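You operate a simulated robot arm through the tools that you are given. There is no shell and no other tool. Be economical: measure what you need, move in short steps, check, and stop when the job is done.

Carry out the task below with a simulated two-armed robot. There is one attempt and no reset: what you move stays moved.

JOB
Close and latch the right cabinet door, put the lamp plug in, switch the mains on and press RESET.
Fine: the plug goes into the free blue socket before the mains go on; mains on only with the door closed; leave the other door, plugs, switches and dials. Set down upright: what you pick out.

The check looks at the end state, three seconds after you hand in, the way a careful person would. Anything else that was tipped, shoved, dropped, spilled or broken makes it a failure.

ROBOT AND FRAMES
Two 7-joint arms with two-finger parallel grippers on one trunk, on a base that drives. Base frame: it is fixed to the floor where the robot stands at the start and does not move with it; the origin is under the middle of the robot, x ahead of it, y to its left, z up. Units: cm, degrees, N and s.
The left shoulder is at the start at [5, 16.8, 103.2], the right one opposite. With the tool pointing down near the work surface each hand reaches from about 10 to 62 cm from the robot's upright axis, wherever it stands, measured 20 degrees to its own side. Places, roughly: aux breaker [80, 40, 120]; black mains plug [150, -75, 100]; grey mains plug [175, -50, 100]; length dial A [90, -10, 110]; length dial C [70, 40, 110]; line speed dial [-80, 280, 150]; line switch [-90, 290, 140]; mains switch [110, -20, 110]; spindle A breaker [80, 30, 120]; spindle A speed dial [100, -10, 130]; spindle A switch [100, -10, 120]; spindle C breaker [70, 50, 120]; spindle C speed dial [70, 40, 130]; spindle C switch [70, 50, 120]; switch of the socket block [150, -70, 100]; teal mains plug, white mains plug [175, -75, 100]. Payload 1.57 kg a hand.
The tool frame of a hand sits at the grasp point between the pads (the TCP): z along the fingers, y along the line on which they close. The tips reach 3 cm beyond it. The gripper opens to 8 cm. The fingers are 1.7 cm wide and 1.2 cm thick; the gripper's body (4 by 8.2 cm) begins 8 cm behind the TCP.
Orientation is told as [roll, pitch, yaw] about the base's x, y, z axes, in that order, counted from this pose: with the fingers straight down and closing along the base's y, the tool's x points along the base's -x, its y along +y and its z along -z.

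CONTROLS
- The arms move only by the tool jog_arm. It takes "left_steps", "right_steps" or both (then of equal length, played together; a hand with none holds still); each is a list of rows, each a list of 7 numbers: the closure, from 0 (fully open) to 1 (shut), then the shift along the tool's x, y, z in cm, then the turn, a rotation vector about the tool's x, y, z in rad. In form: [[grip, dx, dy, dz, wx, wy, wz], ...]. A call has 1 to 12 rows; each row shifts and turns the commanded pose from where the row before left it, along the tool's axes as they then stand. A row lasts 0.2 s, in which the tool goes at most 5 cm and 8.6 degrees; a call with a longer step from one row to the next is refused whole, and so is a gripper value outside its range. A pose out of reach is approached as far as the arm can. The call stops where the force on the tool passes 80 N (or 10 N more than at its start, if that is more) or the arm is blocked; 0.2 s more then pass. The fingers move at their own pace (about 4.5 cm/s each) and stop on an object; they squeeze with about 32 N. The grip force told is the motor's: it shows also when the fingers shut on nothing. Time passes only in rows, and 0.2 s behind the last, so rows that do not move let the fingers close. The reply holds the time, the measured pose of the TCP, the force on the tool along the base axes, the opening and the grip force, in the units named above and with some noise, with the torque about the TCP (base axes, N m) and any sound that the robot's microphone picked up, and new pictures: "show" is both (left out), scene, wrist or none (wrist: the cameras of the hands that moved).
- Cameras (640 x 400 px; columns grow to the right, rows downward): "scene" is now at [13, 0.93, 127.65]; the picture's right is [0.09, -1.00, 0.00], its down [-0.25, -0.02, -0.97] and it looks along [0.96, 0.08, -0.25] (base axes); focal length 278 px, centre (320, 200). "left" rides on the left gripper at [7.2, 0.7, -12.2] in its tool frame; the picture's right is [-0.09, 1.00, 0.00], its down [-0.84, -0.08, -0.54] and it looks along [-0.54, -0.05, 0.84] (tool axes); focal length 238 px, centre (320, 200). "right" rides on the right gripper at [7.2, -0.7, -12.2] in its tool frame; the picture's right is [0.09, 1.00, 0.00], its down [-0.84, 0.08, -0.54] and it looks along [-0.54, 0.05, 0.84] (tool axes); focal length 238 px, centre (320, 200). There is no depth. A picture from a camera that has moved, and an enlarged one, comes with that camera's place and axes in the base frame and with its lens.
- slide_trunk(by): slides the trunk up (or, below 0, down) by that many cm; the arms and the scene camera ride with it, the base frame stays. It gives what a move gives, with no picture.
- steer(legs): drives the robot by 1 to 6 legs, each [ahead, left, turn to the left] in cm, cm and degrees, along the robot's own axes; the way and the turn of a leg run together, so that a leg with both is an arc; at most 150 cm and 180 degrees a leg. The arms and the cameras ride along, it lands a little off, and it stops where it bumps. It gives what a move gives, and a new picture of the scene camera.
- turn_head(pan, tilt): turns the head with the scene camera to pan (to the left, within 80 degrees either way) and tilt (down, from -29 to 69), counted from straight ahead of the robot. It gives what a move gives, and a new picture of the scene camera.
- enlarge(camera, box): a new picture of the part [left, top, right, bottom] of that camera's present view, enlarged. The clock stands still meanwhile.
- sign_off(): hands the job in; it is judged then, once.

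Work in short steps. Places have to be worked out from the pictures, the camera data and where the tool is seen: move nearer, look again, correct. Check each grasp and each placing, and mend what went wrong. You have 120 turns and 260 pictures in all, those below and enlarged ones among them. Open the grippers and draw the arms clear of the work before you hand the job in, unless the task says otherwise; then end with one line.

The tools are called after "Emit:" by a JSON object that holds its "fn" and its "kwargs". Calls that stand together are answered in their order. jog_arm: Moves the arms, as the interface text tells. Its arguments: {"type":"object","properties":{"left_steps":{"type":"array","items":{"type":"array","items":{"type":"number"}}},"right_steps":{"type":"array","items":{"type":"array","items":{"type":"number"}}},"show":{"type":"string","enum":["both","scene","wrist","none"]}},"required":[]} The other tools are called the same way: slide_trunk (by) slides the trunk up or down; steer (legs) drives the base; turn_head (pan, tilt) turns the head that bears the scene camera; enlarge (camera, box) takes an enlarged picture of a part of a camera's view; sign_off () hands the job in.

At the start:

```text
time: 0.0
left_tcp_pos: [50.46, 21.87, 100.05]
left_ee_rot: [0.1, 0.0, 0.1]
left_force: [-0.1, -0.4, 0.3]
left_ft_torque: [0.01, -0.02, 0.01]
left_width: 7.97
left_grip_force: 0.1
right_tcp_pos: [39.68, -10.63, 100.1]
right_ee_rot: [0.0, 0.1, 0.0]
right_force: [0.3, 0.7, 0.3]
right_ft_torque: [0.04, 0.01, -0.01]
right_width: 7.99
right_grip_force: 0.0
trunk travel left (down, up): [-20.0, 24.3]
robot x, y, heading: [0.25, -0.17, 0.2]
head pan, tilt: [5.0, 14.4]
```

scene: 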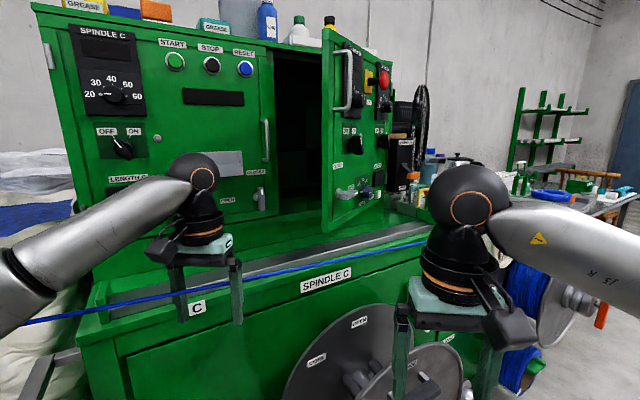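
right: 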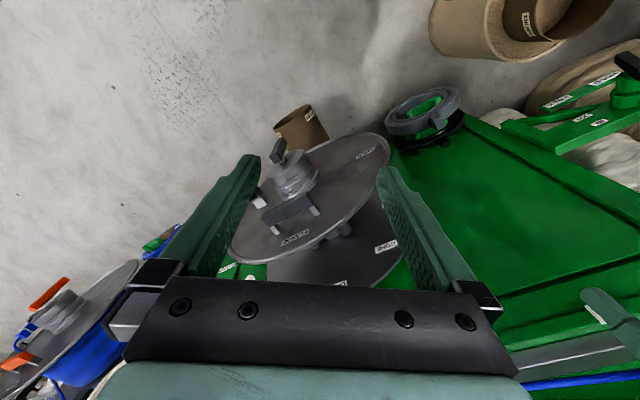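
left: 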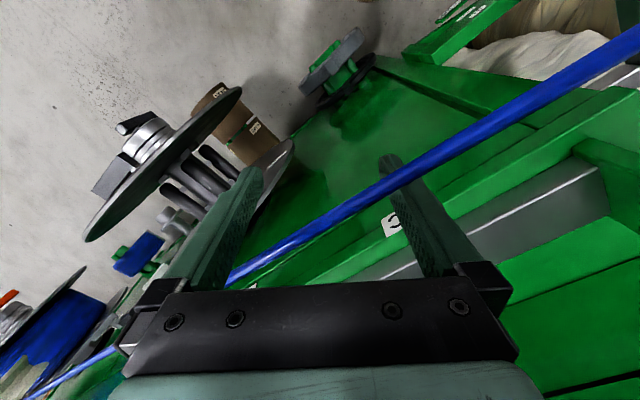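

The right door stands open, hinged seemingly on its right. I'll enlarge the door and the area to the right.

Emit:
{"fn": "enlarge", "kwargs": {"camera": "scene", "box": [220, 20, 420, 240]}}

Emit:
{"fn": "enlarge", "kwargs": {"camera": "scene", "box": [380, 80, 640, 240]}}

Emit:
{"fn": "turn_head", "kwargs": {"pan": -35, "tilt": 20}}

```text
1.82 times, centred on (320, 130) of scene
camera zoom: at [13.0, 0.93, 127.65], right [0.09, -1.0, 0.0], down [-0.25, -0.02, -0.97], along [0.96, 0.08, -0.25], focal length 506 px, centre (320, 327)
```

zoom: 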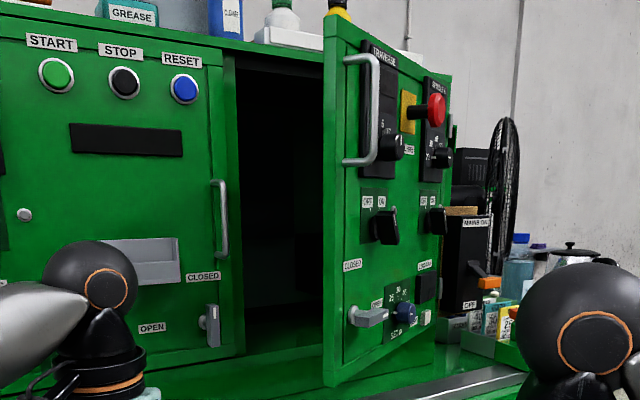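

```text
2.46 times, centred on (510, 160) of scene
camera zoom: at [13.0, 0.93, 127.65], right [0.09, -1.0, 0.0], down [-0.25, -0.02, -0.97], along [0.96, 0.08, -0.25], focal length 685 px, centre (-148, 298)
```

zoom: 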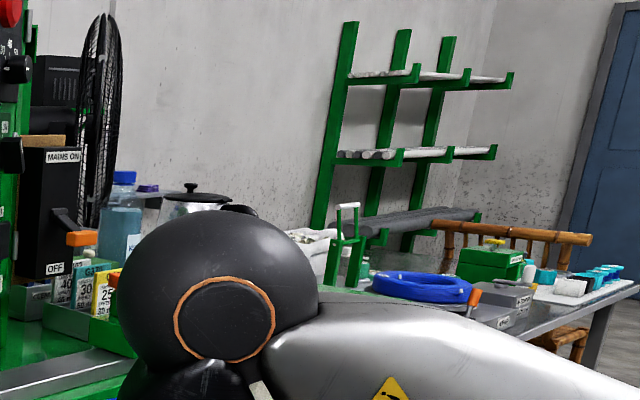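

```text
time: 1.1
left_tcp_pos: [50.41, 21.69, 99.97]
left_ee_rot: [0.0, 0.0, 0.1]
left_force: [-0.2, -0.6, 0.1]
left_ft_torque: [0.01, -0.01, 0.03]
left_width: 7.99
left_grip_force: 0.1
right_tcp_pos: [39.7, -10.65, 99.95]
right_ee_rot: [0.0, 0.0, 0.0]
right_force: [-0.1, -0.2, 1.0]
right_ft_torque: [0.01, 0.04, 0.01]
right_width: 7.98
right_grip_force: 0.0
trunk travel left (down, up): [-20.0, 24.3]
robot x, y, heading: [0.04, 0.14, -0.1]
head pan, tilt: [-35.0, 20.0]
camera scene: at [11.33, -5.22, 126.74], right [-0.57, -0.82, 0.0], down [-0.28, 0.2, -0.94], along [0.77, -0.54, -0.34], focal length 278 px, centre (320, 200)
```

scene: 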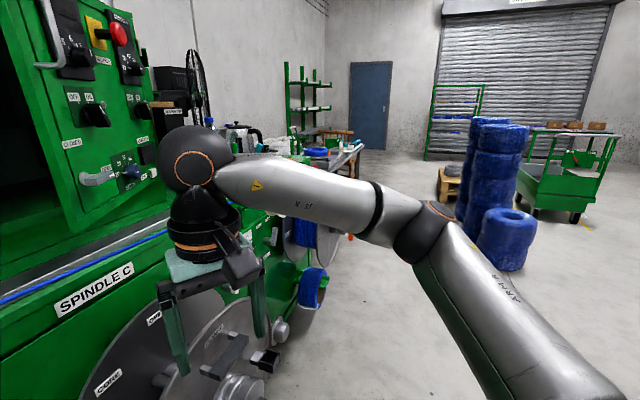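

The machine front seems yawed by about 30°, with its inward normal near [0.87, 0.5], and the right door is open about 30° with its hinge on the right. I'll raise the trunk, back off, turn to face it and shift right.

Emit:
{"fn": "slide_trunk", "kwargs": {"by": 12}}

Emit:
{"fn": "steer", "kwargs": {"legs": [[-15, 0, 0], [0, 0, 30], [0, -40, 0]]}}

Emit:
{"fn": "turn_head", "kwargs": {"pan": 0, "tilt": 15}}

Emit:
{"fn": "turn_head", "kwargs": {"pan": -50, "tilt": 15}}

```text
time: 2.6
left_tcp_pos: [50.53, 21.82, 111.95]
left_ee_rot: [0.0, 0.0, 0.1]
left_force: [-0.2, -0.1, 0.1]
left_ft_torque: [0.0, 0.01, -0.03]
left_width: 8.02
left_grip_force: 0.2
right_tcp_pos: [39.67, -10.7, 111.99]
right_ee_rot: [0.0, -0.1, -0.1]
right_force: [0.3, -0.3, -0.4]
right_ft_torque: [-0.02, -0.01, -0.02]
right_width: 8.02
right_grip_force: 0.1
trunk travel left (down, up): [-32.0, 12.3]
robot x, y, heading: [-0.31, 0.21, -0.2]
head pan, tilt: [-35.0, 20.0]
```

```text
time: 7.5
left_tcp_pos: [38.24, 9.05, 111.99]
left_ee_rot: [0.0, 0.0, 29.9]
left_force: [-0.5, 0.4, 0.3]
left_ft_torque: [0.01, 0.01, -0.03]
left_width: 7.99
left_grip_force: 0.0
right_tcp_pos: [44.95, -24.34, 111.96]
right_ee_rot: [-0.1, -0.1, 29.9]
right_force: [-0.8, -1.1, -0.5]
right_ft_torque: [0.01, -0.01, 0.03]
right_width: 7.99
right_grip_force: 0.0
trunk travel left (down, up): [-32.0, 12.3]
robot x, y, heading: [5.46, -34.9, 29.9]
head pan, tilt: [-35.0, 20.0]
camera scene: at [17.67, -33.64, 138.74], right [-0.09, -1.0, 0.0], down [-0.34, 0.03, -0.94], along [0.94, -0.08, -0.34], focal length 278 px, centre (320, 200)
```

scene: 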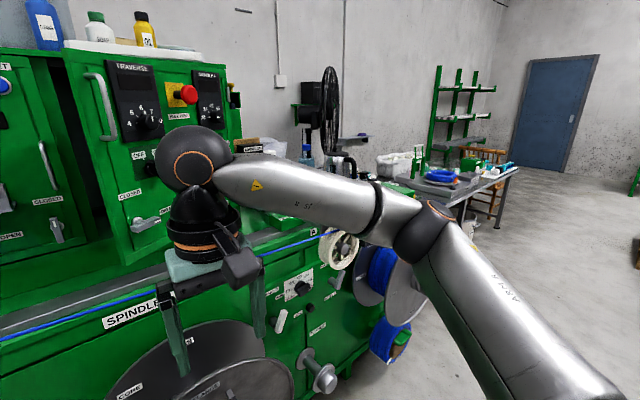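

```text
time: 8.5
left_tcp_pos: [38.05, 9.17, 112.06]
left_ee_rot: [0.1, 0.1, 29.9]
left_force: [0.2, 0.1, 0.2]
left_ft_torque: [-0.02, 0.01, -0.03]
left_width: 8.01
left_grip_force: 0.1
right_tcp_pos: [44.81, -24.34, 112.02]
right_ee_rot: [0.0, -0.1, 29.9]
right_force: [0.7, -0.4, 0.1]
right_ft_torque: [-0.02, -0.02, -0.01]
right_width: 7.99
right_grip_force: 0.1
trunk travel left (down, up): [-32.0, 12.3]
robot x, y, heading: [5.27, -34.76, 29.7]
head pan, tilt: [0.0, 15.0]
camera scene: at [16.47, -28.12, 139.56], right [0.5, -0.87, 0.0], down [-0.22, -0.13, -0.97], along [0.84, 0.48, -0.26], focal length 278 px, centre (320, 200)
```

scene: 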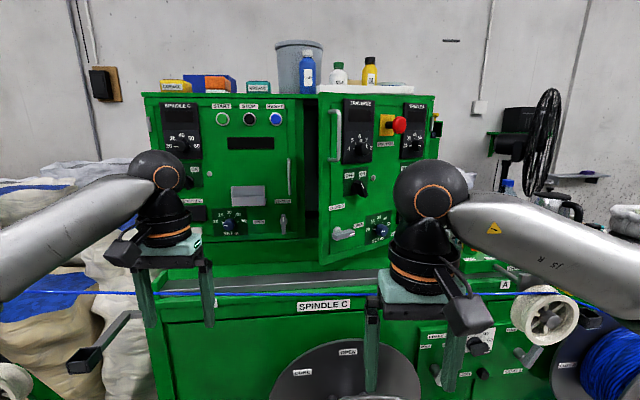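

```text
time: 9.7
left_tcp_pos: [38.15, 9.12, 112.0]
left_ee_rot: [0.0, 0.0, 30.0]
left_force: [-0.7, 0.3, -0.4]
left_ft_torque: [0.0, 0.03, 0.03]
left_width: 8.01
left_grip_force: 0.0
right_tcp_pos: [44.88, -24.44, 111.97]
right_ee_rot: [0.0, -0.1, 29.9]
right_force: [0.2, 0.1, 0.0]
right_ft_torque: [0.02, -0.02, 0.02]
right_width: 8.0
right_grip_force: 0.1
trunk travel left (down, up): [-32.0, 12.3]
robot x, y, heading: [5.21, -34.54, 29.9]
head pan, tilt: [-50.0, 15.0]
camera scene: at [17.14, -35.98, 139.56], right [-0.34, -0.94, 0.0], down [-0.24, 0.09, -0.97], along [0.91, -0.33, -0.26], focal length 278 px, centre (320, 200)
```

scene: 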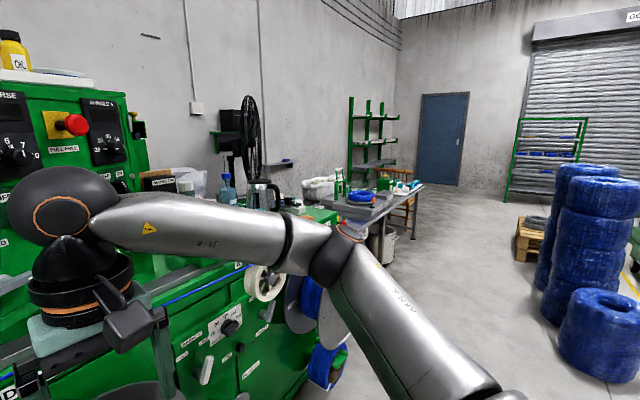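

The machine faces the robot squarely at heading 30°. In machine coordinates (s to the right, d inward), RESET is about s 20, d 84, z 141, and the door's free edge is about s 33, d 66. I'll close the right fingers and pitch that hand to point forward.

Emit:
{"fn": "turn_head", "kwargs": {"pan": 0, "tilt": 15}}

Emit:
{"fn": "jog_arm", "kwargs": {"right_steps": [[1, -1.5, 0, -1.2, 0, -0.1428, 0], [1, -1.66, 0, -0.97, 0, -0.1428, 0], [1, -1.78, 0, -0.73, 0, -0.1428, 0], [1, -1.86, 0, -0.47, 0, -0.1428, 0], [1, -1.91, 0, -0.2, 0, -0.1428, 0], [1, -1.92, 0, 0.08, 0, -0.1428, 0], [1, -1.89, 0, 0.35, 0, -0.1428, 0], [1, -1.82, 0, 0.61, 0, -0.1428, 0], [1, -1.71, 0, 0.87, 0, -0.1428, 0], [1, -1.57, 0, 1.1, 0, -0.1428, 0], [1, -1.4, 0, 1.31, 0, -0.1428, 0]]}}

```text
time: 10.9
left_tcp_pos: [38.14, 9.03, 112.08]
left_ee_rot: [0.0, 0.0, 30.1]
left_force: [0.2, -0.6, 0.5]
left_ft_torque: [0.01, -0.02, 0.02]
left_width: 7.99
left_grip_force: 0.0
right_tcp_pos: [44.83, -24.22, 112.03]
right_ee_rot: [0.0, 0.0, 29.8]
right_force: [-0.5, 0.1, 0.5]
right_ft_torque: [0.0, 0.0, -0.04]
right_width: 8.01
right_grip_force: 0.0
trunk travel left (down, up): [-32.0, 12.3]
robot x, y, heading: [5.3, -34.81, 29.7]
head pan, tilt: [0.0, 15.0]
camera scene: at [16.47, -28.12, 139.56], right [0.5, -0.87, 0.0], down [-0.22, -0.13, -0.97], along [0.84, 0.48, -0.26], focal length 278 px, centre (320, 200)
```

scene: 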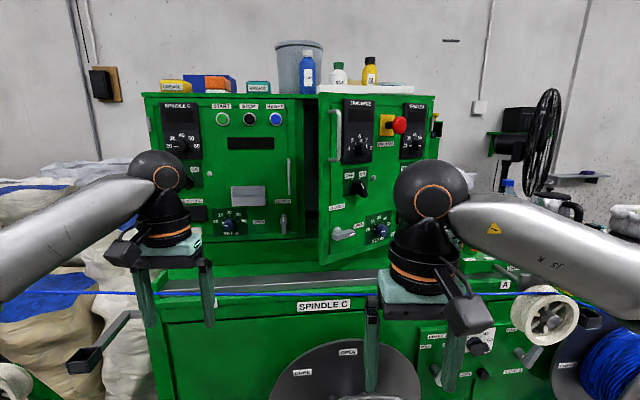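

```text
time: 13.3
left_tcp_pos: [38.05, 9.01, 112.08]
left_ee_rot: [0.0, 0.0, 30.0]
left_force: [0.7, 0.7, 0.3]
left_ft_torque: [-0.01, -0.04, 0.02]
left_width: 8.01
left_grip_force: 0.0
right_tcp_pos: [59.32, -16.08, 125.21]
right_ee_rot: [-166.9, -89.9, -163.2]
right_force: [0.3, 0.4, -0.2]
right_ft_torque: [-0.01, 0.0, 0.02]
right_width: 0.0
right_grip_force: 21.4
trunk travel left (down, up): [-32.0, 12.3]
robot x, y, heading: [5.12, -34.54, 29.8]
head pan, tilt: [0.0, 15.0]
camera scene: at [16.49, -28.11, 139.56], right [0.5, -0.87, 0.0], down [-0.22, -0.13, -0.97], along [0.84, 0.48, -0.26], focal length 278 px, centre (320, 200)
camera right: at [48.98, -22.81, 117.95], right [-0.5, 0.86, -0.09], down [-0.51, -0.2, 0.84], along [0.7, 0.46, 0.54], focal length 238 px, centre (320, 200)
```

scene: 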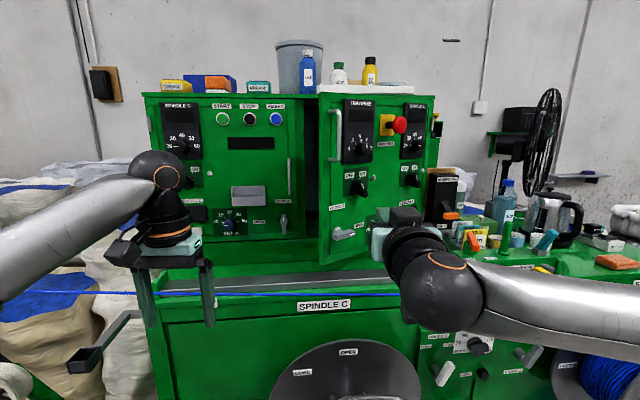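
right: 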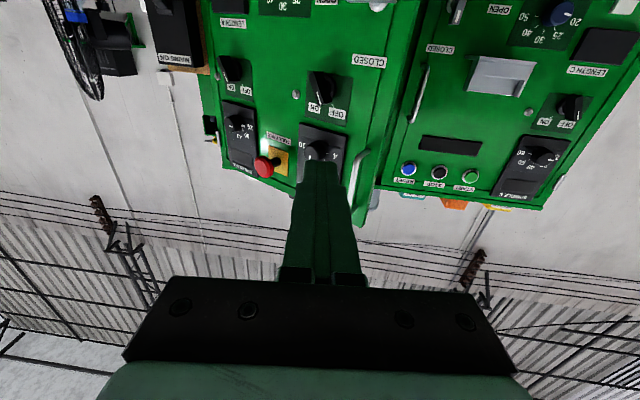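

The hand now points forward at s 43.6, d 43.3, z 125. I'll enlarge the door to find a clear spot to push.

Emit:
{"fn": "enlarge", "kwargs": {"camera": "scene", "box": [220, 80, 480, 280]}}

Emit:
{"fn": "enlarge", "kwargs": {"camera": "right", "box": [140, 0, 460, 220]}}

```text
2.00 times, centred on (350, 180) of scene
camera zoom: at [16.49, -28.11, 139.56], right [0.5, -0.87, 0.0], down [-0.22, -0.13, -0.97], along [0.84, 0.48, -0.26], focal length 556 px, centre (260, 240)
```

zoom: 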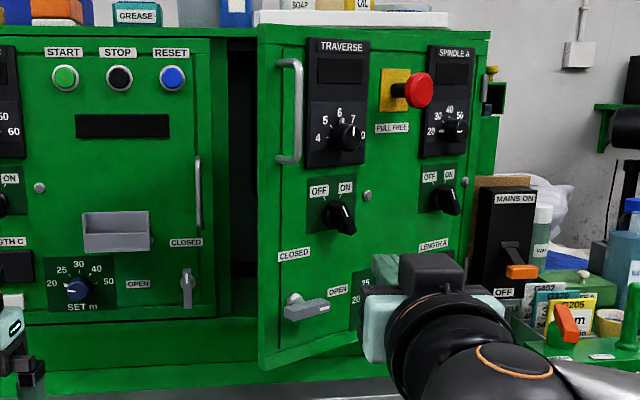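

```text
1.82 times, centred on (300, 110) of right
camera zoom: at [48.98, -22.81, 117.95], right [-0.5, 0.86, -0.09], down [-0.51, -0.2, 0.84], along [0.7, 0.46, 0.54], focal length 433 px, centre (356, 364)
```

zoom: 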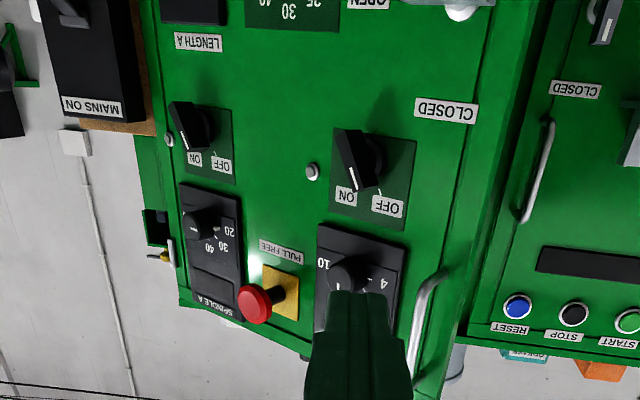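

The bare green strip between the pull handle and the CLOSED label is at about s 36, z 125, d 67.7. I'll line up with it and approach to about 3 cm short.

Emit:
{"fn": "jog_arm", "kwargs": {"right_steps": [[1, 0, 3.8, 0, 0, 0, 0], [1, 0, 3.8, 1, 0, 0, 0], [1, 0, 0, 3.5, 0, 0, 0], [1, 0, 0, 3.5, 0, 0, 0], [1, 0, 0, 3.5, 0, 0, 0], [1, 0, 0, 3.5, 0, 0, 0], [1, 0, 0, 3.2, 0, 0, 0]]}}

Emit:
{"fn": "enlarge", "kwargs": {"camera": "scene", "box": [220, 80, 480, 280]}}

```text
time: 14.9
left_tcp_pos: [38.0, 9.14, 111.98]
left_ee_rot: [-0.1, 0.0, 30.0]
left_force: [-0.2, 0.2, 0.5]
left_ft_torque: [0.01, 0.0, 0.02]
left_width: 8.0
left_grip_force: 0.1
right_tcp_pos: [71.17, -0.48, 124.99]
right_ee_rot: [-47.9, -89.9, 77.8]
right_force: [0.2, -0.6, 0.6]
right_ft_torque: [0.03, -0.01, 0.03]
right_width: 0.0
right_grip_force: 20.9
trunk travel left (down, up): [-32.0, 12.3]
robot x, y, heading: [5.56, -34.73, 29.8]
head pan, tilt: [0.0, 15.0]
camera scene: at [16.48, -28.08, 139.55], right [0.5, -0.87, 0.0], down [-0.22, -0.13, -0.97], along [0.84, 0.48, -0.26], focal length 278 px, centre (320, 200)
camera right: at [60.86, -7.23, 117.85], right [-0.5, 0.86, -0.09], down [-0.51, -0.2, 0.84], along [0.7, 0.46, 0.54], focal length 238 px, centre (320, 200)
```

scene: 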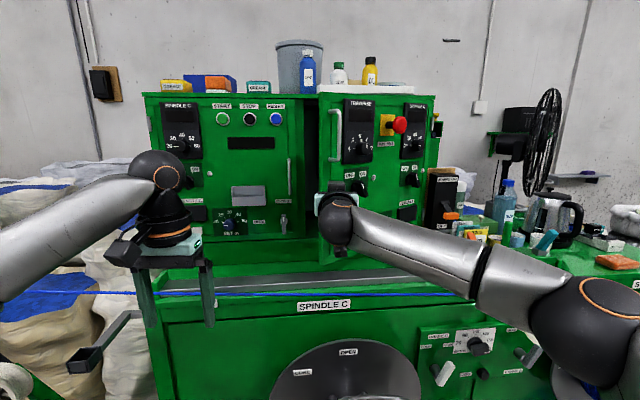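
right: 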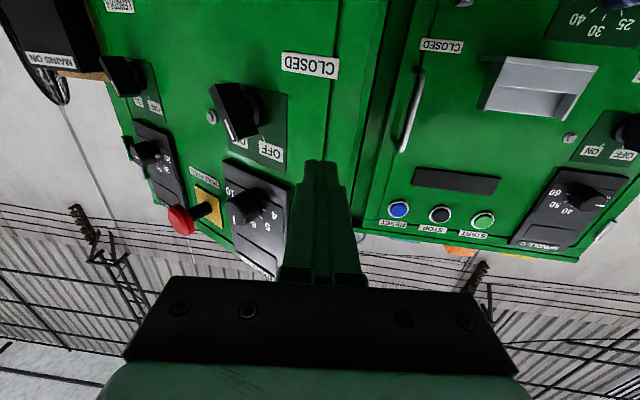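

```text
2.00 times, centred on (350, 180) of scene
camera zoom: at [16.48, -28.08, 139.55], right [0.5, -0.87, 0.0], down [-0.22, -0.13, -0.97], along [0.84, 0.48, -0.26], focal length 556 px, centre (260, 240)
```

zoom: 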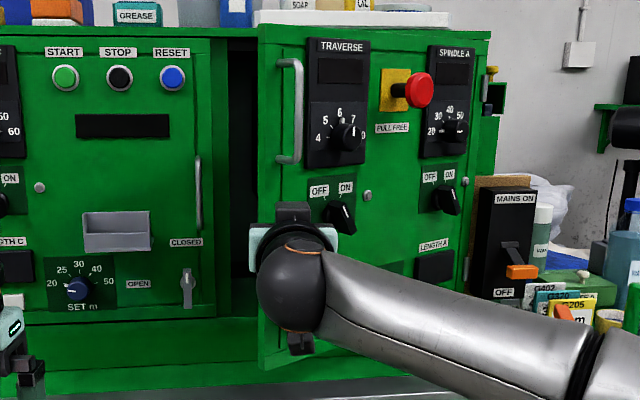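

The fingers aim at bare green door. The arm would be overextended on the full push, so I'll pull back 14 cm, drive 14 cm ahead, then push.

Emit:
{"fn": "jog_arm", "kwargs": {"right_steps": [[1, 0, 0, -4, 0, 0, 0], [1, 0, 0, -4, 0, 0, 0], [1, 0, 0, -4, 0, 0, 0], [1, 0, 0, -2, 0, 0, 0]], "show": "none"}}

Emit:
{"fn": "steer", "kwargs": {"legs": [[14, 0, 0]]}}

Emit:
{"fn": "jog_arm", "kwargs": {"right_steps": [[1, 0, 0, 2.5, 0, 0, 0], [1, 0, 0, 2.5, 0, 0, 0], [1, 0, 0, 2, 0, 0, 0], [1, 0, 0, 2, 0, 0, 0], [1, 0, 0, 2, 0, 0, 0]]}}

```text
time: 15.9
left_tcp_pos: [38.07, 9.12, 112.0]
left_ee_rot: [0.1, 0.0, 30.0]
left_force: [-0.3, 0.7, -0.7]
left_ft_torque: [-0.01, 0.0, 0.01]
left_width: 8.02
left_grip_force: 0.0
right_tcp_pos: [58.93, -7.64, 125.19]
right_ee_rot: [21.2, -90.0, 8.7]
right_force: [-0.1, 0.8, -0.8]
right_ft_torque: [-0.03, 0.0, -0.01]
right_width: 0.04
right_grip_force: 21.0
trunk travel left (down, up): [-32.0, 12.3]
robot x, y, heading: [5.19, -34.83, 29.9]
head pan, tilt: [0.0, 15.0]
```

```text
time: 17.2
left_tcp_pos: [50.28, 16.0, 111.91]
left_ee_rot: [-0.1, 0.1, 29.9]
left_force: [-0.1, -0.1, -1.1]
left_ft_torque: [-0.06, 0.01, 0.02]
left_width: 8.02
left_grip_force: 0.1
right_tcp_pos: [71.15, -0.58, 125.15]
right_ee_rot: [2.9, -89.9, 26.9]
right_force: [0.1, 0.6, -0.4]
right_ft_torque: [0.02, -0.02, 0.01]
right_width: 0.01
right_grip_force: 21.8
trunk travel left (down, up): [-32.0, 12.3]
robot x, y, heading: [17.28, -27.64, 30.0]
head pan, tilt: [0.0, 15.0]
camera scene: at [28.59, -21.18, 139.54], right [0.5, -0.87, 0.0], down [-0.23, -0.13, -0.97], along [0.84, 0.48, -0.26], focal length 278 px, centre (320, 200)
```

scene: 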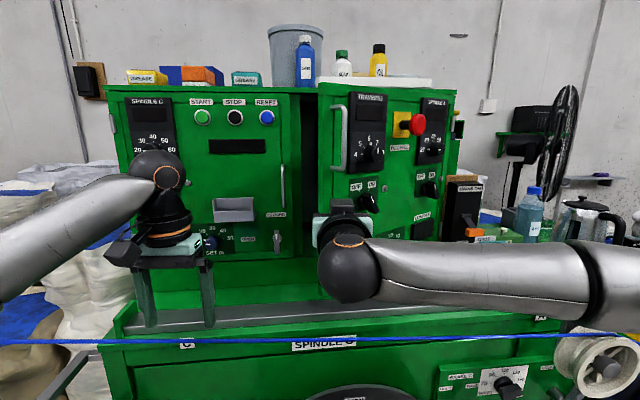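

```text
time: 18.4
left_tcp_pos: [50.32, 15.94, 112.0]
left_ee_rot: [0.0, 0.0, 29.8]
left_force: [-0.3, 0.1, 0.5]
left_ft_torque: [-0.03, 0.0, 0.0]
left_width: 7.99
left_grip_force: 0.1
right_tcp_pos: [80.7, 4.82, 125.26]
right_ee_rot: [-45.9, -90.1, 75.7]
right_force: [-0.3, -0.5, -0.3]
right_ft_torque: [-0.04, 0.04, -0.01]
right_width: 0.0
right_grip_force: 21.0
trunk travel left (down, up): [-32.0, 12.3]
robot x, y, heading: [17.62, -28.29, 29.8]
head pan, tilt: [0.0, 15.0]
camera scene: at [28.53, -21.2, 139.55], right [0.5, -0.87, 0.0], down [-0.22, -0.13, -0.97], along [0.84, 0.48, -0.26], focal length 278 px, centre (320, 200)
camera right: at [70.41, -1.89, 117.96], right [-0.49, 0.86, -0.09], down [-0.51, -0.2, 0.84], along [0.7, 0.46, 0.54], focal length 238 px, centre (320, 200)
```

scene: 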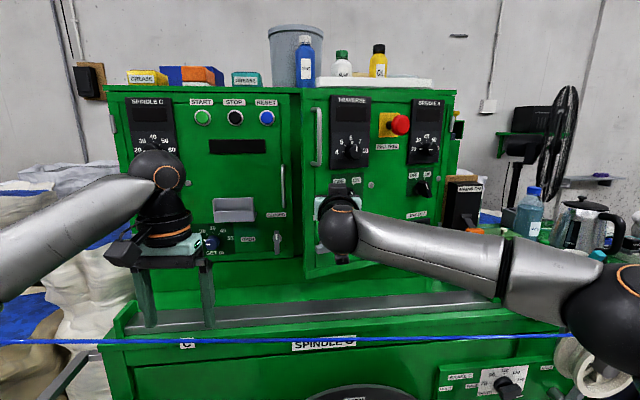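
right: 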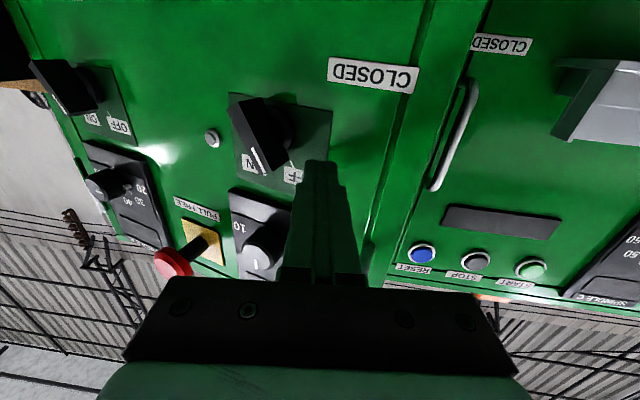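

The door is swinging freely; the tip is drifting towards the switch plate, so I'll push on while shifting left a bit.

Emit:
{"fn": "jog_arm", "kwargs": {"right_steps": [[1, 0, 1, 0, 0, 0, 0], [1, 0, 1, 1.5, 0, 0, 0], [1, 0, 0.5, 1.5, 0, 0, 0], [1, 0, 0.5, 1.5, 0, 0, 0], [1, 0, 0, 1.5, 0, 0, 0]]}}

```text
time: 19.6
left_tcp_pos: [50.09, 16.03, 111.99]
left_ee_rot: [0.0, 0.0, 29.8]
left_force: [0.6, -0.8, -0.1]
left_ft_torque: [0.0, 0.04, -0.01]
left_width: 8.02
left_grip_force: 0.1
right_tcp_pos: [84.33, 10.45, 125.2]
right_ee_rot: [54.1, -90.0, -24.3]
right_force: [-0.5, -0.4, -0.3]
right_ft_torque: [-0.03, -0.01, -0.02]
right_width: 0.02
right_grip_force: 20.7
trunk travel left (down, up): [-32.0, 12.3]
robot x, y, heading: [17.12, -28.01, 29.6]
head pan, tilt: [0.0, 15.0]
camera scene: at [28.51, -21.2, 139.56], right [0.5, -0.87, 0.0], down [-0.22, -0.13, -0.97], along [0.84, 0.48, -0.26], focal length 278 px, centre (320, 200)
camera right: at [73.99, 3.78, 118.0], right [-0.5, 0.86, -0.09], down [-0.51, -0.2, 0.84], along [0.7, 0.46, 0.54], focal length 238 px, centre (320, 200)
```

scene: 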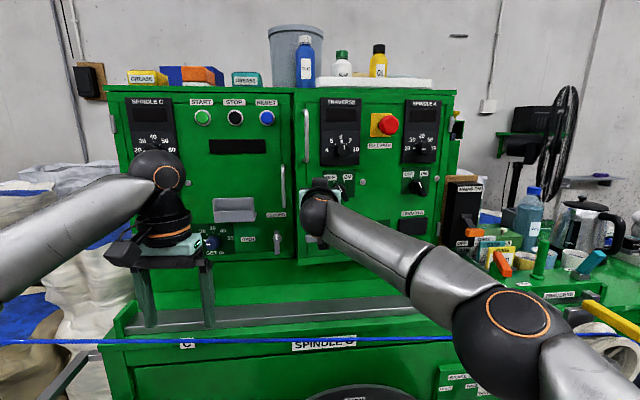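
right: 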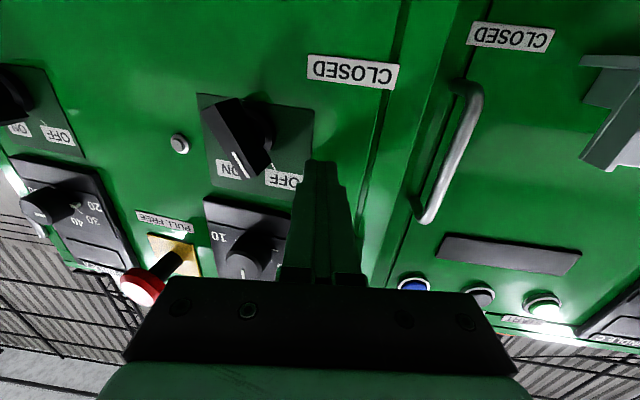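

Tip is at d 81.3, so the door is nearly closed. I'll continue slowly until I feel force.

Emit:
{"fn": "jog_arm", "kwargs": {"right_steps": [[1, 0, 0, 1, 0, 0, 0], [1, 0, 0, 0.8, 0, 0, 0], [1, 0, 0, 0.7, 0, 0, 0], [1, 0, 0, 0.5, 0, 0, 0]]}}

Emit:
{"fn": "enlarge", "kwargs": {"camera": "scene", "box": [220, 80, 480, 280]}}

```text
time: 20.6
left_tcp_pos: [50.03, 15.95, 112.03]
left_ee_rot: [0.0, 0.0, 29.9]
left_force: [0.2, 0.1, -0.1]
left_ft_torque: [0.01, -0.01, -0.02]
left_width: 8.01
left_grip_force: 0.0
right_tcp_pos: [85.44, 10.93, 125.09]
right_ee_rot: [-111.6, -89.9, 141.5]
right_force: [-1.0, 0.6, -0.9]
right_ft_torque: [-0.02, 0.0, -0.02]
right_width: 0.02
right_grip_force: 21.6
right hand out of reach, approached as far as the arm can: row 2, 3, 4
trunk travel left (down, up): [-32.0, 12.3]
robot x, y, heading: [17.0, -28.22, 29.7]
head pan, tilt: [0.0, 15.0]
camera scene: at [28.52, -21.22, 139.56], right [0.5, -0.87, 0.0], down [-0.22, -0.13, -0.97], along [0.84, 0.48, -0.26], focal length 278 px, centre (320, 200)
camera right: at [75.12, 4.1, 117.89], right [-0.5, 0.86, -0.09], down [-0.51, -0.2, 0.84], along [0.7, 0.46, 0.54], focal length 238 px, centre (320, 200)
```

scene: 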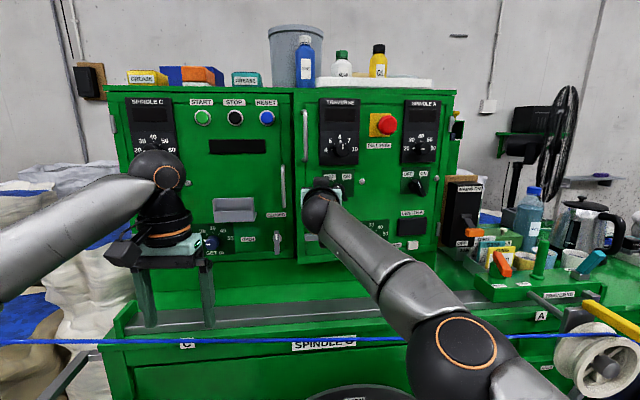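
right: 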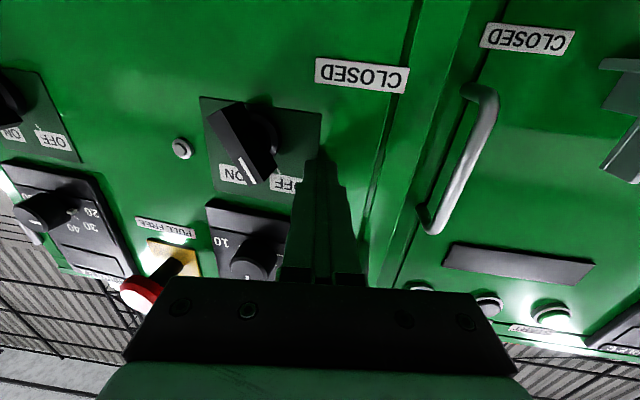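

```text
2.00 times, centred on (350, 180) of scene
camera zoom: at [28.52, -21.22, 139.56], right [0.5, -0.87, 0.0], down [-0.22, -0.13, -0.97], along [0.84, 0.48, -0.26], focal length 556 px, centre (260, 240)
```

zoom: 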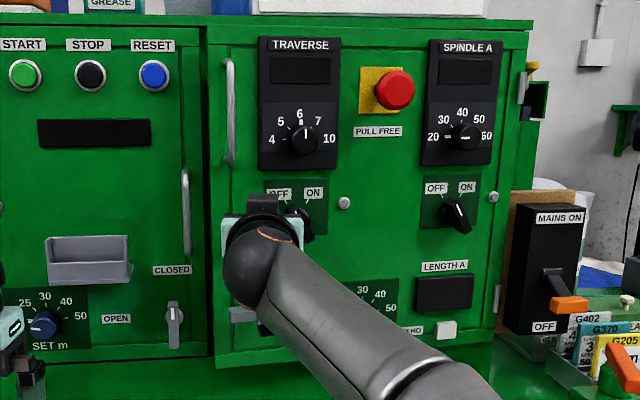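

The arm ran out of reach with the door nearly shut. I'll retract 9 cm, drive 9 cm closer, and push again.

Emit:
{"fn": "jog_arm", "kwargs": {"right_steps": [[1, 0, 0, -4, 0, 0, 0], [1, 0, 0, -4, 0, 0, 0], [1, 0, 0, -4, 0, 0, 0]], "show": "none"}}

Emit:
{"fn": "steer", "kwargs": {"legs": [[9, 0, 0]]}}

```text
time: 21.4
left_tcp_pos: [50.13, 16.01, 111.95]
left_ee_rot: [0.0, 0.0, 30.0]
left_force: [0.7, 0.9, 0.9]
left_ft_torque: [-0.01, 0.0, 0.0]
left_width: 8.0
left_grip_force: 0.1
right_tcp_pos: [75.14, 4.6, 125.04]
right_ee_rot: [128.5, -89.9, -98.8]
right_force: [-1.0, 0.4, -0.2]
right_ft_torque: [0.02, 0.05, -0.02]
right_width: 0.0
right_grip_force: 21.0
trunk travel left (down, up): [-32.0, 12.3]
robot x, y, heading: [17.26, -28.0, 29.8]
head pan, tilt: [0.0, 15.0]
```

```text
time: 22.6
left_tcp_pos: [57.8, 20.39, 112.01]
left_ee_rot: [0.0, 0.0, 29.8]
left_force: [-0.4, -0.4, 0.0]
left_ft_torque: [0.01, 0.01, 0.01]
left_width: 8.02
left_grip_force: 0.1
right_tcp_pos: [82.6, 9.15, 125.0]
right_ee_rot: [130.6, -90.0, -100.8]
right_force: [-0.4, 0.2, 1.0]
right_ft_torque: [0.03, 0.01, -0.02]
right_width: 0.0
right_grip_force: 21.5
trunk travel left (down, up): [-32.0, 12.3]
robot x, y, heading: [24.68, -23.51, 29.9]
head pan, tilt: [0.0, 15.0]
stopped in leg 1: the robot was blocked; the commanded pose is now the measured one
camera scene: at [36.1, -16.87, 139.56], right [0.5, -0.87, 0.0], down [-0.22, -0.13, -0.97], along [0.84, 0.48, -0.26], focal length 278 px, centre (320, 200)
```

scene: 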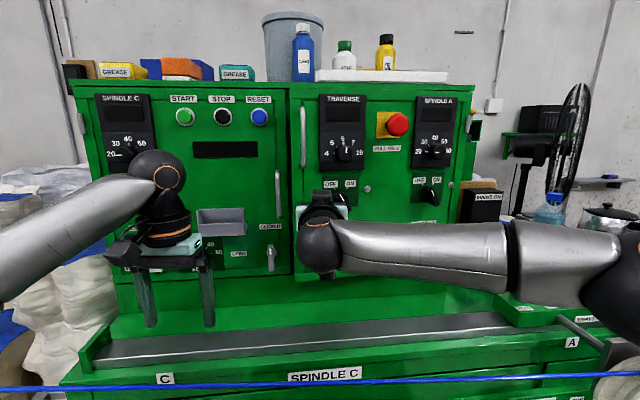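

The base is now about 9 cm closer and touching the machine. I'll push the door until it meets resistance.

Emit:
{"fn": "jog_arm", "kwargs": {"right_steps": [[1, 0, 0, 2, 0, 0, 0], [1, 0, 0, 1, 0, 0, 0], [1, 0, 0, 1, 0, 0, 0], [1, 0, 0, 0.7, 0, 0, 0], [1, 0, 0, 0.7, 0, 0, 0], [1, 0, 0, 0.7, 0, 0, 0]]}}

Emit:
{"fn": "enlarge", "kwargs": {"camera": "scene", "box": [220, 80, 480, 280]}}

```text
time: 24.0
left_tcp_pos: [57.77, 20.28, 112.0]
left_ee_rot: [0.0, 0.0, 29.9]
left_force: [0.6, -0.6, -0.3]
left_ft_torque: [-0.01, 0.02, 0.0]
left_width: 8.0
left_grip_force: 0.1
right_tcp_pos: [87.92, 12.24, 125.27]
right_ee_rot: [-25.8, -90.0, 55.7]
right_force: [0.0, -1.2, -0.9]
right_ft_torque: [-0.02, 0.0, -0.01]
right_width: 0.0
right_grip_force: 21.9
trunk travel left (down, up): [-32.0, 12.3]
robot x, y, heading: [24.48, -23.61, 29.8]
head pan, tilt: [0.0, 15.0]
camera scene: at [36.12, -16.86, 139.56], right [0.5, -0.87, 0.0], down [-0.22, -0.13, -0.97], along [0.84, 0.48, -0.26], focal length 278 px, centre (320, 200)
camera right: at [77.6, 5.5, 117.86], right [-0.5, 0.86, -0.09], down [-0.51, -0.2, 0.84], along [0.7, 0.46, 0.54], focal length 238 px, centre (320, 200)
```

scene: 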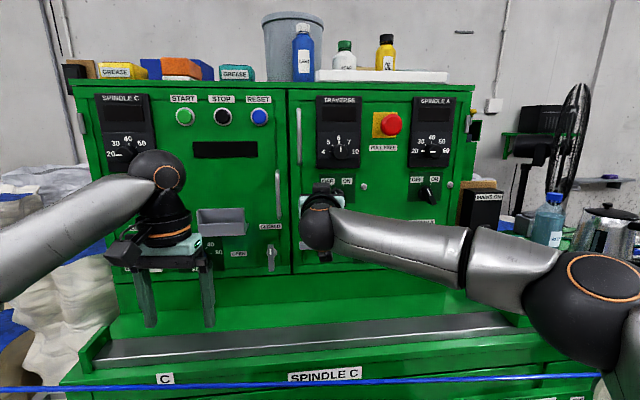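
right: 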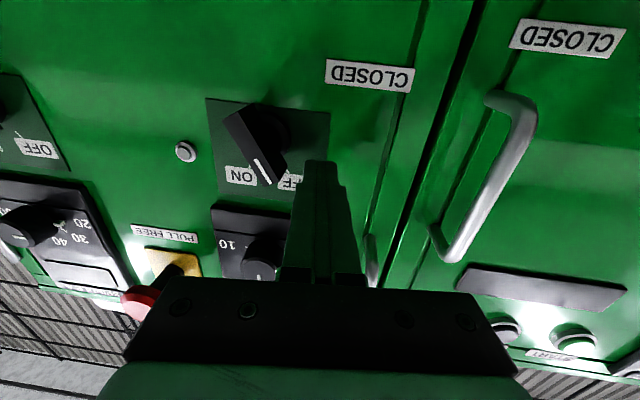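

```text
2.00 times, centred on (350, 180) of scene
camera zoom: at [36.12, -16.86, 139.56], right [0.5, -0.87, 0.0], down [-0.22, -0.13, -0.97], along [0.84, 0.48, -0.26], focal length 556 px, centre (260, 240)
```

zoom: 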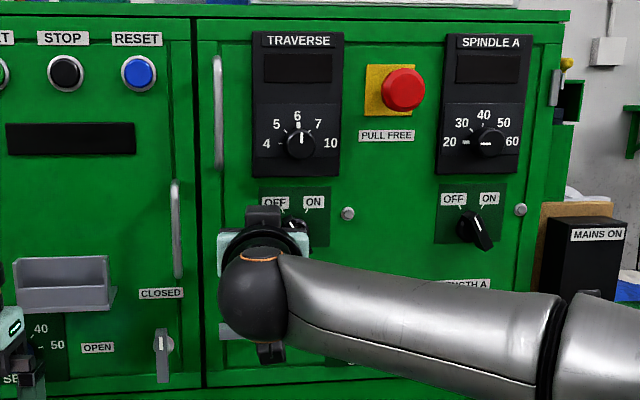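

The door is almost flush but there is no contact force yet. I'll push on in small steps.

Emit:
{"fn": "jog_arm", "kwargs": {"right_steps": [[1, 0, 0, 0.6, 0, 0, 0], [1, 0, 0, 0.5, 0, 0, 0], [1, 0, 0, 0.5, 0, 0, 0], [1, 0, 0, 0.5, 0, 0, 0]], "show": "wrist"}}

```text
time: 25.1
left_tcp_pos: [57.29, 19.58, 112.55]
left_ee_rot: [0.1, -0.4, 29.7]
left_force: [-0.6, -0.4, 0.1]
left_ft_torque: [0.04, 0.01, 0.0]
left_width: 7.98
left_grip_force: 0.1
right_tcp_pos: [88.61, 12.67, 125.1]
right_ee_rot: [21.6, -89.8, 8.3]
right_force: [-35.9, -37.3, -1.8]
right_ft_torque: [-0.01, 0.01, 0.1]
right_width: 0.0
right_grip_force: 21.5
trunk travel left (down, up): [-32.0, 12.3]
robot x, y, heading: [24.56, -23.61, 29.6]
head pan, tilt: [0.0, 15.0]
stopped in row 4 (right hand): the force on the tool passed its limit (the readings are from after the stop); the commanded pose is now the measured one
camera right: at [78.39, 5.91, 117.92], right [-0.5, 0.86, -0.09], down [-0.5, -0.2, 0.84], along [0.71, 0.46, 0.54], focal length 238 px, centre (320, 200)
```

right: 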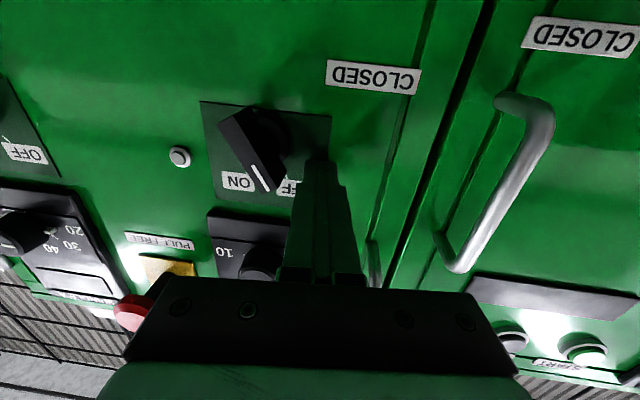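

Firm contact at d 86: the door is shut. I'll retract and inspect the latch lever.

Emit:
{"fn": "jog_arm", "kwargs": {"right_steps": [[1, 0, 0, -4, 0, 0, 0], [1, 0, -2, -4, 0, 0, 0], [1, 0, -4, -4, 0, 0, 0], [1, 0, -4, 0, 0, 0, 0], [1, 0, -4, 0, 0, 0, 0]], "show": "wrist"}}

Emit:
{"fn": "enlarge", "kwargs": {"camera": "scene", "box": [240, 80, 400, 280]}}

```text
refused: row 3 steps farther than a row can; nothing moved
```

```text
2.00 times, centred on (320, 180) of scene
camera zoom: at [35.37, -17.7, 139.69], right [0.49, -0.87, 0.0], down [-0.22, -0.12, -0.97], along [0.84, 0.48, -0.25], focal length 556 px, centre (320, 240)
```

zoom: 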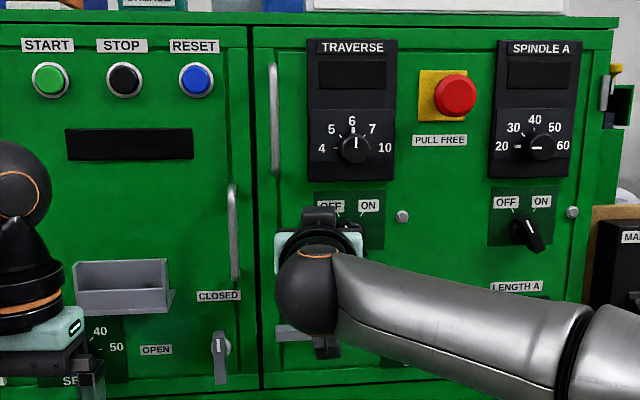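

The row was too long; I'll retract with smaller steps.

Emit:
{"fn": "jog_arm", "kwargs": {"right_steps": [[1, 0, 0, -4, 0, 0, 0], [1, 0, 0, -4, 0, 0, 0], [1, 0, -3, -3, 0, 0, 0], [1, 0, -4, 0, 0, 0, 0], [1, 0, -4, 0, 0, 0, 0]], "show": "wrist"}}

Emit:
{"fn": "enlarge", "kwargs": {"camera": "scene", "box": [240, 80, 400, 280]}}

```text
time: 26.3
left_tcp_pos: [57.79, 20.15, 112.02]
left_ee_rot: [0.1, 0.1, 29.8]
left_force: [-0.6, -0.6, 0.3]
left_ft_torque: [0.02, -0.04, -0.01]
left_width: 8.0
left_grip_force: 0.1
right_tcp_pos: [85.42, -1.92, 124.63]
right_ee_rot: [-2.6, -89.3, 32.7]
right_force: [-0.4, 0.5, -0.1]
right_ft_torque: [0.02, 0.02, 0.02]
right_width: 0.0
right_grip_force: 21.7
trunk travel left (down, up): [-32.0, 12.3]
robot x, y, heading: [24.82, -24.01, 29.8]
head pan, tilt: [0.0, 15.0]
camera right: at [75.16, -8.65, 117.57], right [-0.5, 0.86, -0.09], down [-0.5, -0.2, 0.84], along [0.71, 0.47, 0.53], focal length 238 px, centre (320, 200)
```

right: 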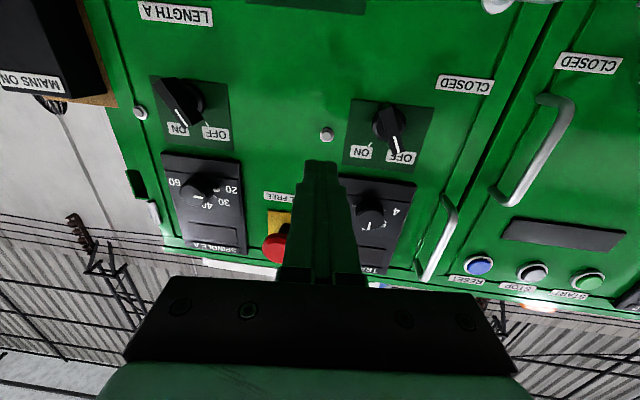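

```text
2.00 times, centred on (320, 180) of scene
camera zoom: at [36.06, -17.06, 139.56], right [0.5, -0.87, 0.0], down [-0.22, -0.13, -0.97], along [0.84, 0.48, -0.26], focal length 556 px, centre (320, 240)
```

zoom: 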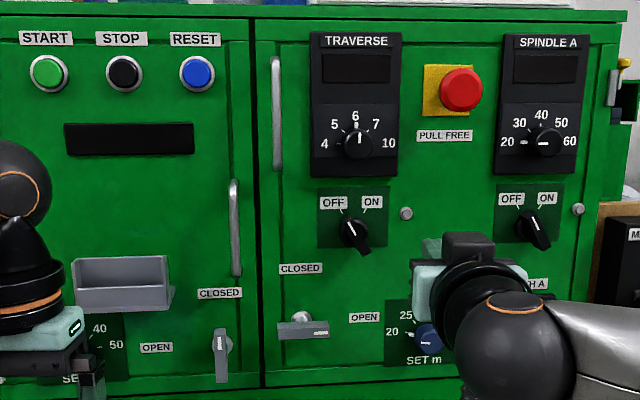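

The door is flush. The latch T-bar is horizontal (pointing to OPEN) at about s 30.8, z 112.5, d 83, and must turn counter-clockwise to CLOSED. I'll back off, open the fingers and roll the hand by 90° so they straddle the bar vertically.

Emit:
{"fn": "jog_arm", "kwargs": {"right_steps": [[0, 0, 0, -4, 0, 0, 0], [0, 0, 0, 0, 0, 0, 0.1428], [0, 0, 0, 0, 0, 0, 0.1428], [0, 0, 0, 0, 0, 0, 0.1428], [0, 0, 0, 0, 0, 0, 0.1428], [0, 0, 0, 0, 0, 0, 0.1428], [0, 0, 0, 0, 0, 0, 0.1428], [0, 0, 0, 0, 0, 0, 0.1428], [0, 0, 0, 0, 0, 0, 0.1428], [0, 0, 0, 0, 0, 0, 0.1428], [0, 0, 0, 0, 0, 0, 0.1428], [0, 0, 0, 0, 0, 0, 0.1428]]}}

```text
time: 28.9
left_tcp_pos: [57.69, 20.37, 112.09]
left_ee_rot: [0.0, 0.0, 29.8]
left_force: [-0.3, 0.7, 0.2]
left_ft_torque: [0.01, 0.01, -0.01]
left_width: 7.99
left_grip_force: 0.0
right_tcp_pos: [81.87, -3.65, 124.63]
right_ee_rot: [89.3, 0.1, -60.0]
right_force: [-0.3, -0.6, -0.2]
right_ft_torque: [-0.03, -0.01, -0.02]
right_width: 8.01
right_grip_force: 0.0
trunk travel left (down, up): [-32.0, 12.3]
robot x, y, heading: [24.82, -24.27, 29.5]
head pan, tilt: [0.0, 15.0]
camera scene: at [36.03, -16.97, 139.56], right [0.5, -0.87, 0.0], down [-0.22, -0.13, -0.97], along [0.84, 0.48, -0.26], focal length 278 px, centre (320, 200)
camera right: at [67.7, -3.66, 124.05], right [-0.04, 0.08, 1.0], down [-0.05, -1.0, 0.08], along [1.0, -0.05, 0.04], focal length 238 px, centre (320, 200)
```

scene: 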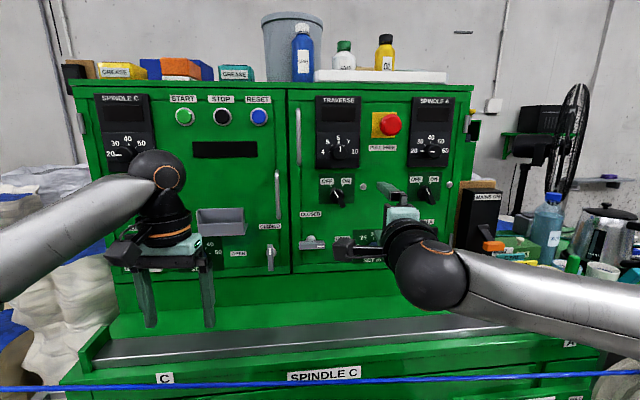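
right: 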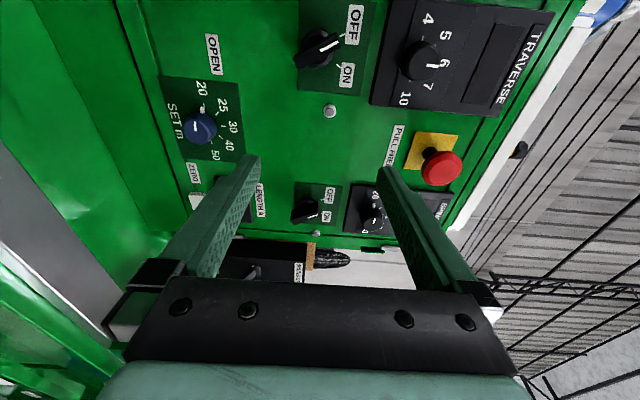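

Roll is right. Now I move 13.3 cm left and 12.1 cm down to line up with the bar, staying back.

Emit:
{"fn": "jog_arm", "kwargs": {"right_steps": [[0, 3.3, -3.0, 0, 0, 0, 0], [0, 3.3, -3.0, 0, 0, 0, 0], [0, 3.3, -3.0, 0, 0, 0, 0], [0, 3.3, -3.0, 0, 0, 0, 0], [0, 0, 0, 4, 0, 0, 0]]}}

Emit:
{"fn": "enlarge", "kwargs": {"camera": "scene", "box": [260, 160, 420, 300]}}

```text
time: 30.1
left_tcp_pos: [57.72, 20.1, 112.02]
left_ee_rot: [0.1, 0.0, 29.8]
left_force: [0.1, -0.5, -0.1]
left_ft_torque: [-0.02, 0.0, 0.02]
left_width: 7.99
left_grip_force: 0.1
right_tcp_pos: [78.65, 9.61, 112.44]
right_ee_rot: [89.4, 0.0, -60.0]
right_force: [-0.4, 0.7, 0.1]
right_ft_torque: [-0.02, 0.0, 0.0]
right_width: 7.99
right_grip_force: 0.1
trunk travel left (down, up): [-32.0, 12.3]
robot x, y, heading: [24.68, -24.08, 29.8]
head pan, tilt: [0.0, 15.0]
camera scene: at [36.07, -16.96, 139.55], right [0.5, -0.87, 0.0], down [-0.23, -0.13, -0.97], along [0.84, 0.48, -0.26], focal length 278 px, centre (320, 200)
camera right: at [64.45, 9.71, 111.93], right [-0.04, 0.09, 1.0], down [-0.05, -1.0, 0.08], along [1.0, -0.05, 0.04], focal length 238 px, centre (320, 200)
```

scene: 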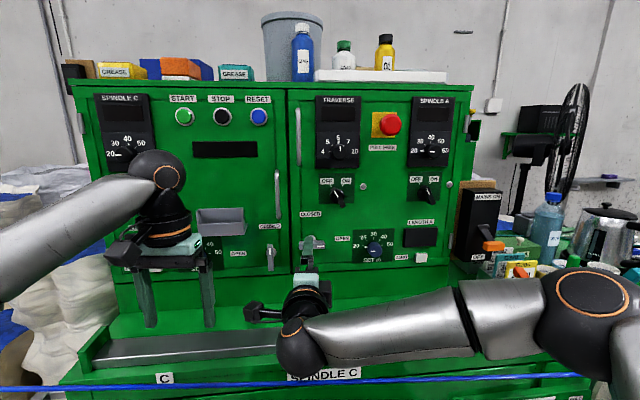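
right: 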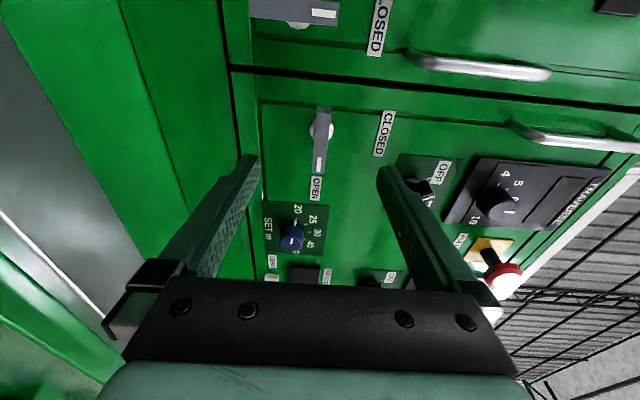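

```text
2.86 times, centred on (340, 230) of scene
camera zoom: at [36.07, -16.96, 139.55], right [0.5, -0.87, 0.0], down [-0.23, -0.13, -0.97], along [0.84, 0.48, -0.26], focal length 795 px, centre (263, 114)
```

zoom: 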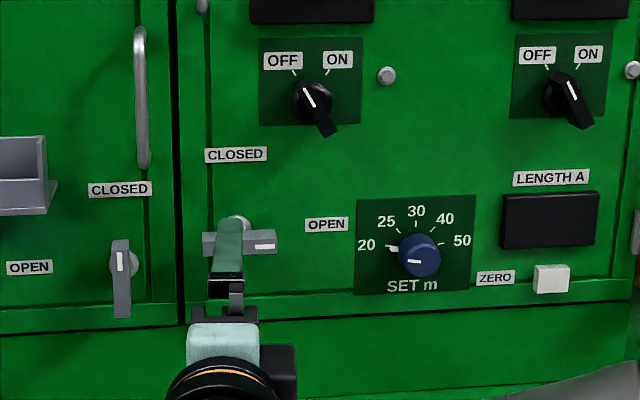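

Bar is centred between the fingers and 10 cm ahead. I'll advance 9 cm, then close.

Emit:
{"fn": "jog_arm", "kwargs": {"right_steps": [[0, 0, 0, 3, 0, 0, 0], [0, 0, 0, 3, 0, 0, 0], [0, 0, 0, 2, 0, 0, 0], [0, 0, 0, 1, 0, 0, 0], [0.9, 0, 0, 0, 0, 0, 0], [0.9, 0, 0, 0, 0, 0, 0], [0.9, 0, 0, 0, 0, 0, 0], [0.9, 0, 0, 0, 0, 0, 0], [0.9, 0, 0, 0, 0, 0, 0]], "show": "wrist"}}

```text
time: 32.1
left_tcp_pos: [57.73, 20.21, 112.04]
left_ee_rot: [0.0, 0.1, 29.8]
left_force: [-0.4, -0.1, -0.7]
left_ft_torque: [-0.01, -0.02, 0.03]
left_width: 8.0
left_grip_force: 0.1
right_tcp_pos: [86.22, 14.25, 112.44]
right_ee_rot: [89.4, -0.2, -59.9]
right_force: [0.4, 0.5, 2.4]
right_ft_torque: [0.18, -0.22, 0.27]
right_width: 1.61
right_grip_force: 25.0
trunk travel left (down, up): [-32.0, 12.3]
robot x, y, heading: [24.64, -23.54, 29.8]
head pan, tilt: [0.0, 15.0]
camera right: at [72.21, 14.18, 111.93], right [-0.04, 0.09, 1.0], down [-0.05, -1.0, 0.08], along [1.0, -0.05, 0.04], focal length 238 px, centre (320, 200)
```

right: 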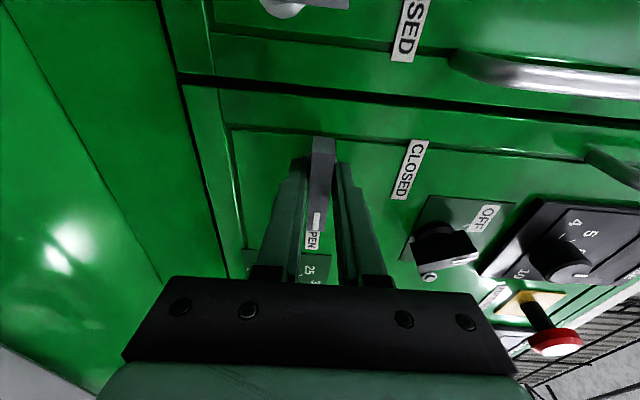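

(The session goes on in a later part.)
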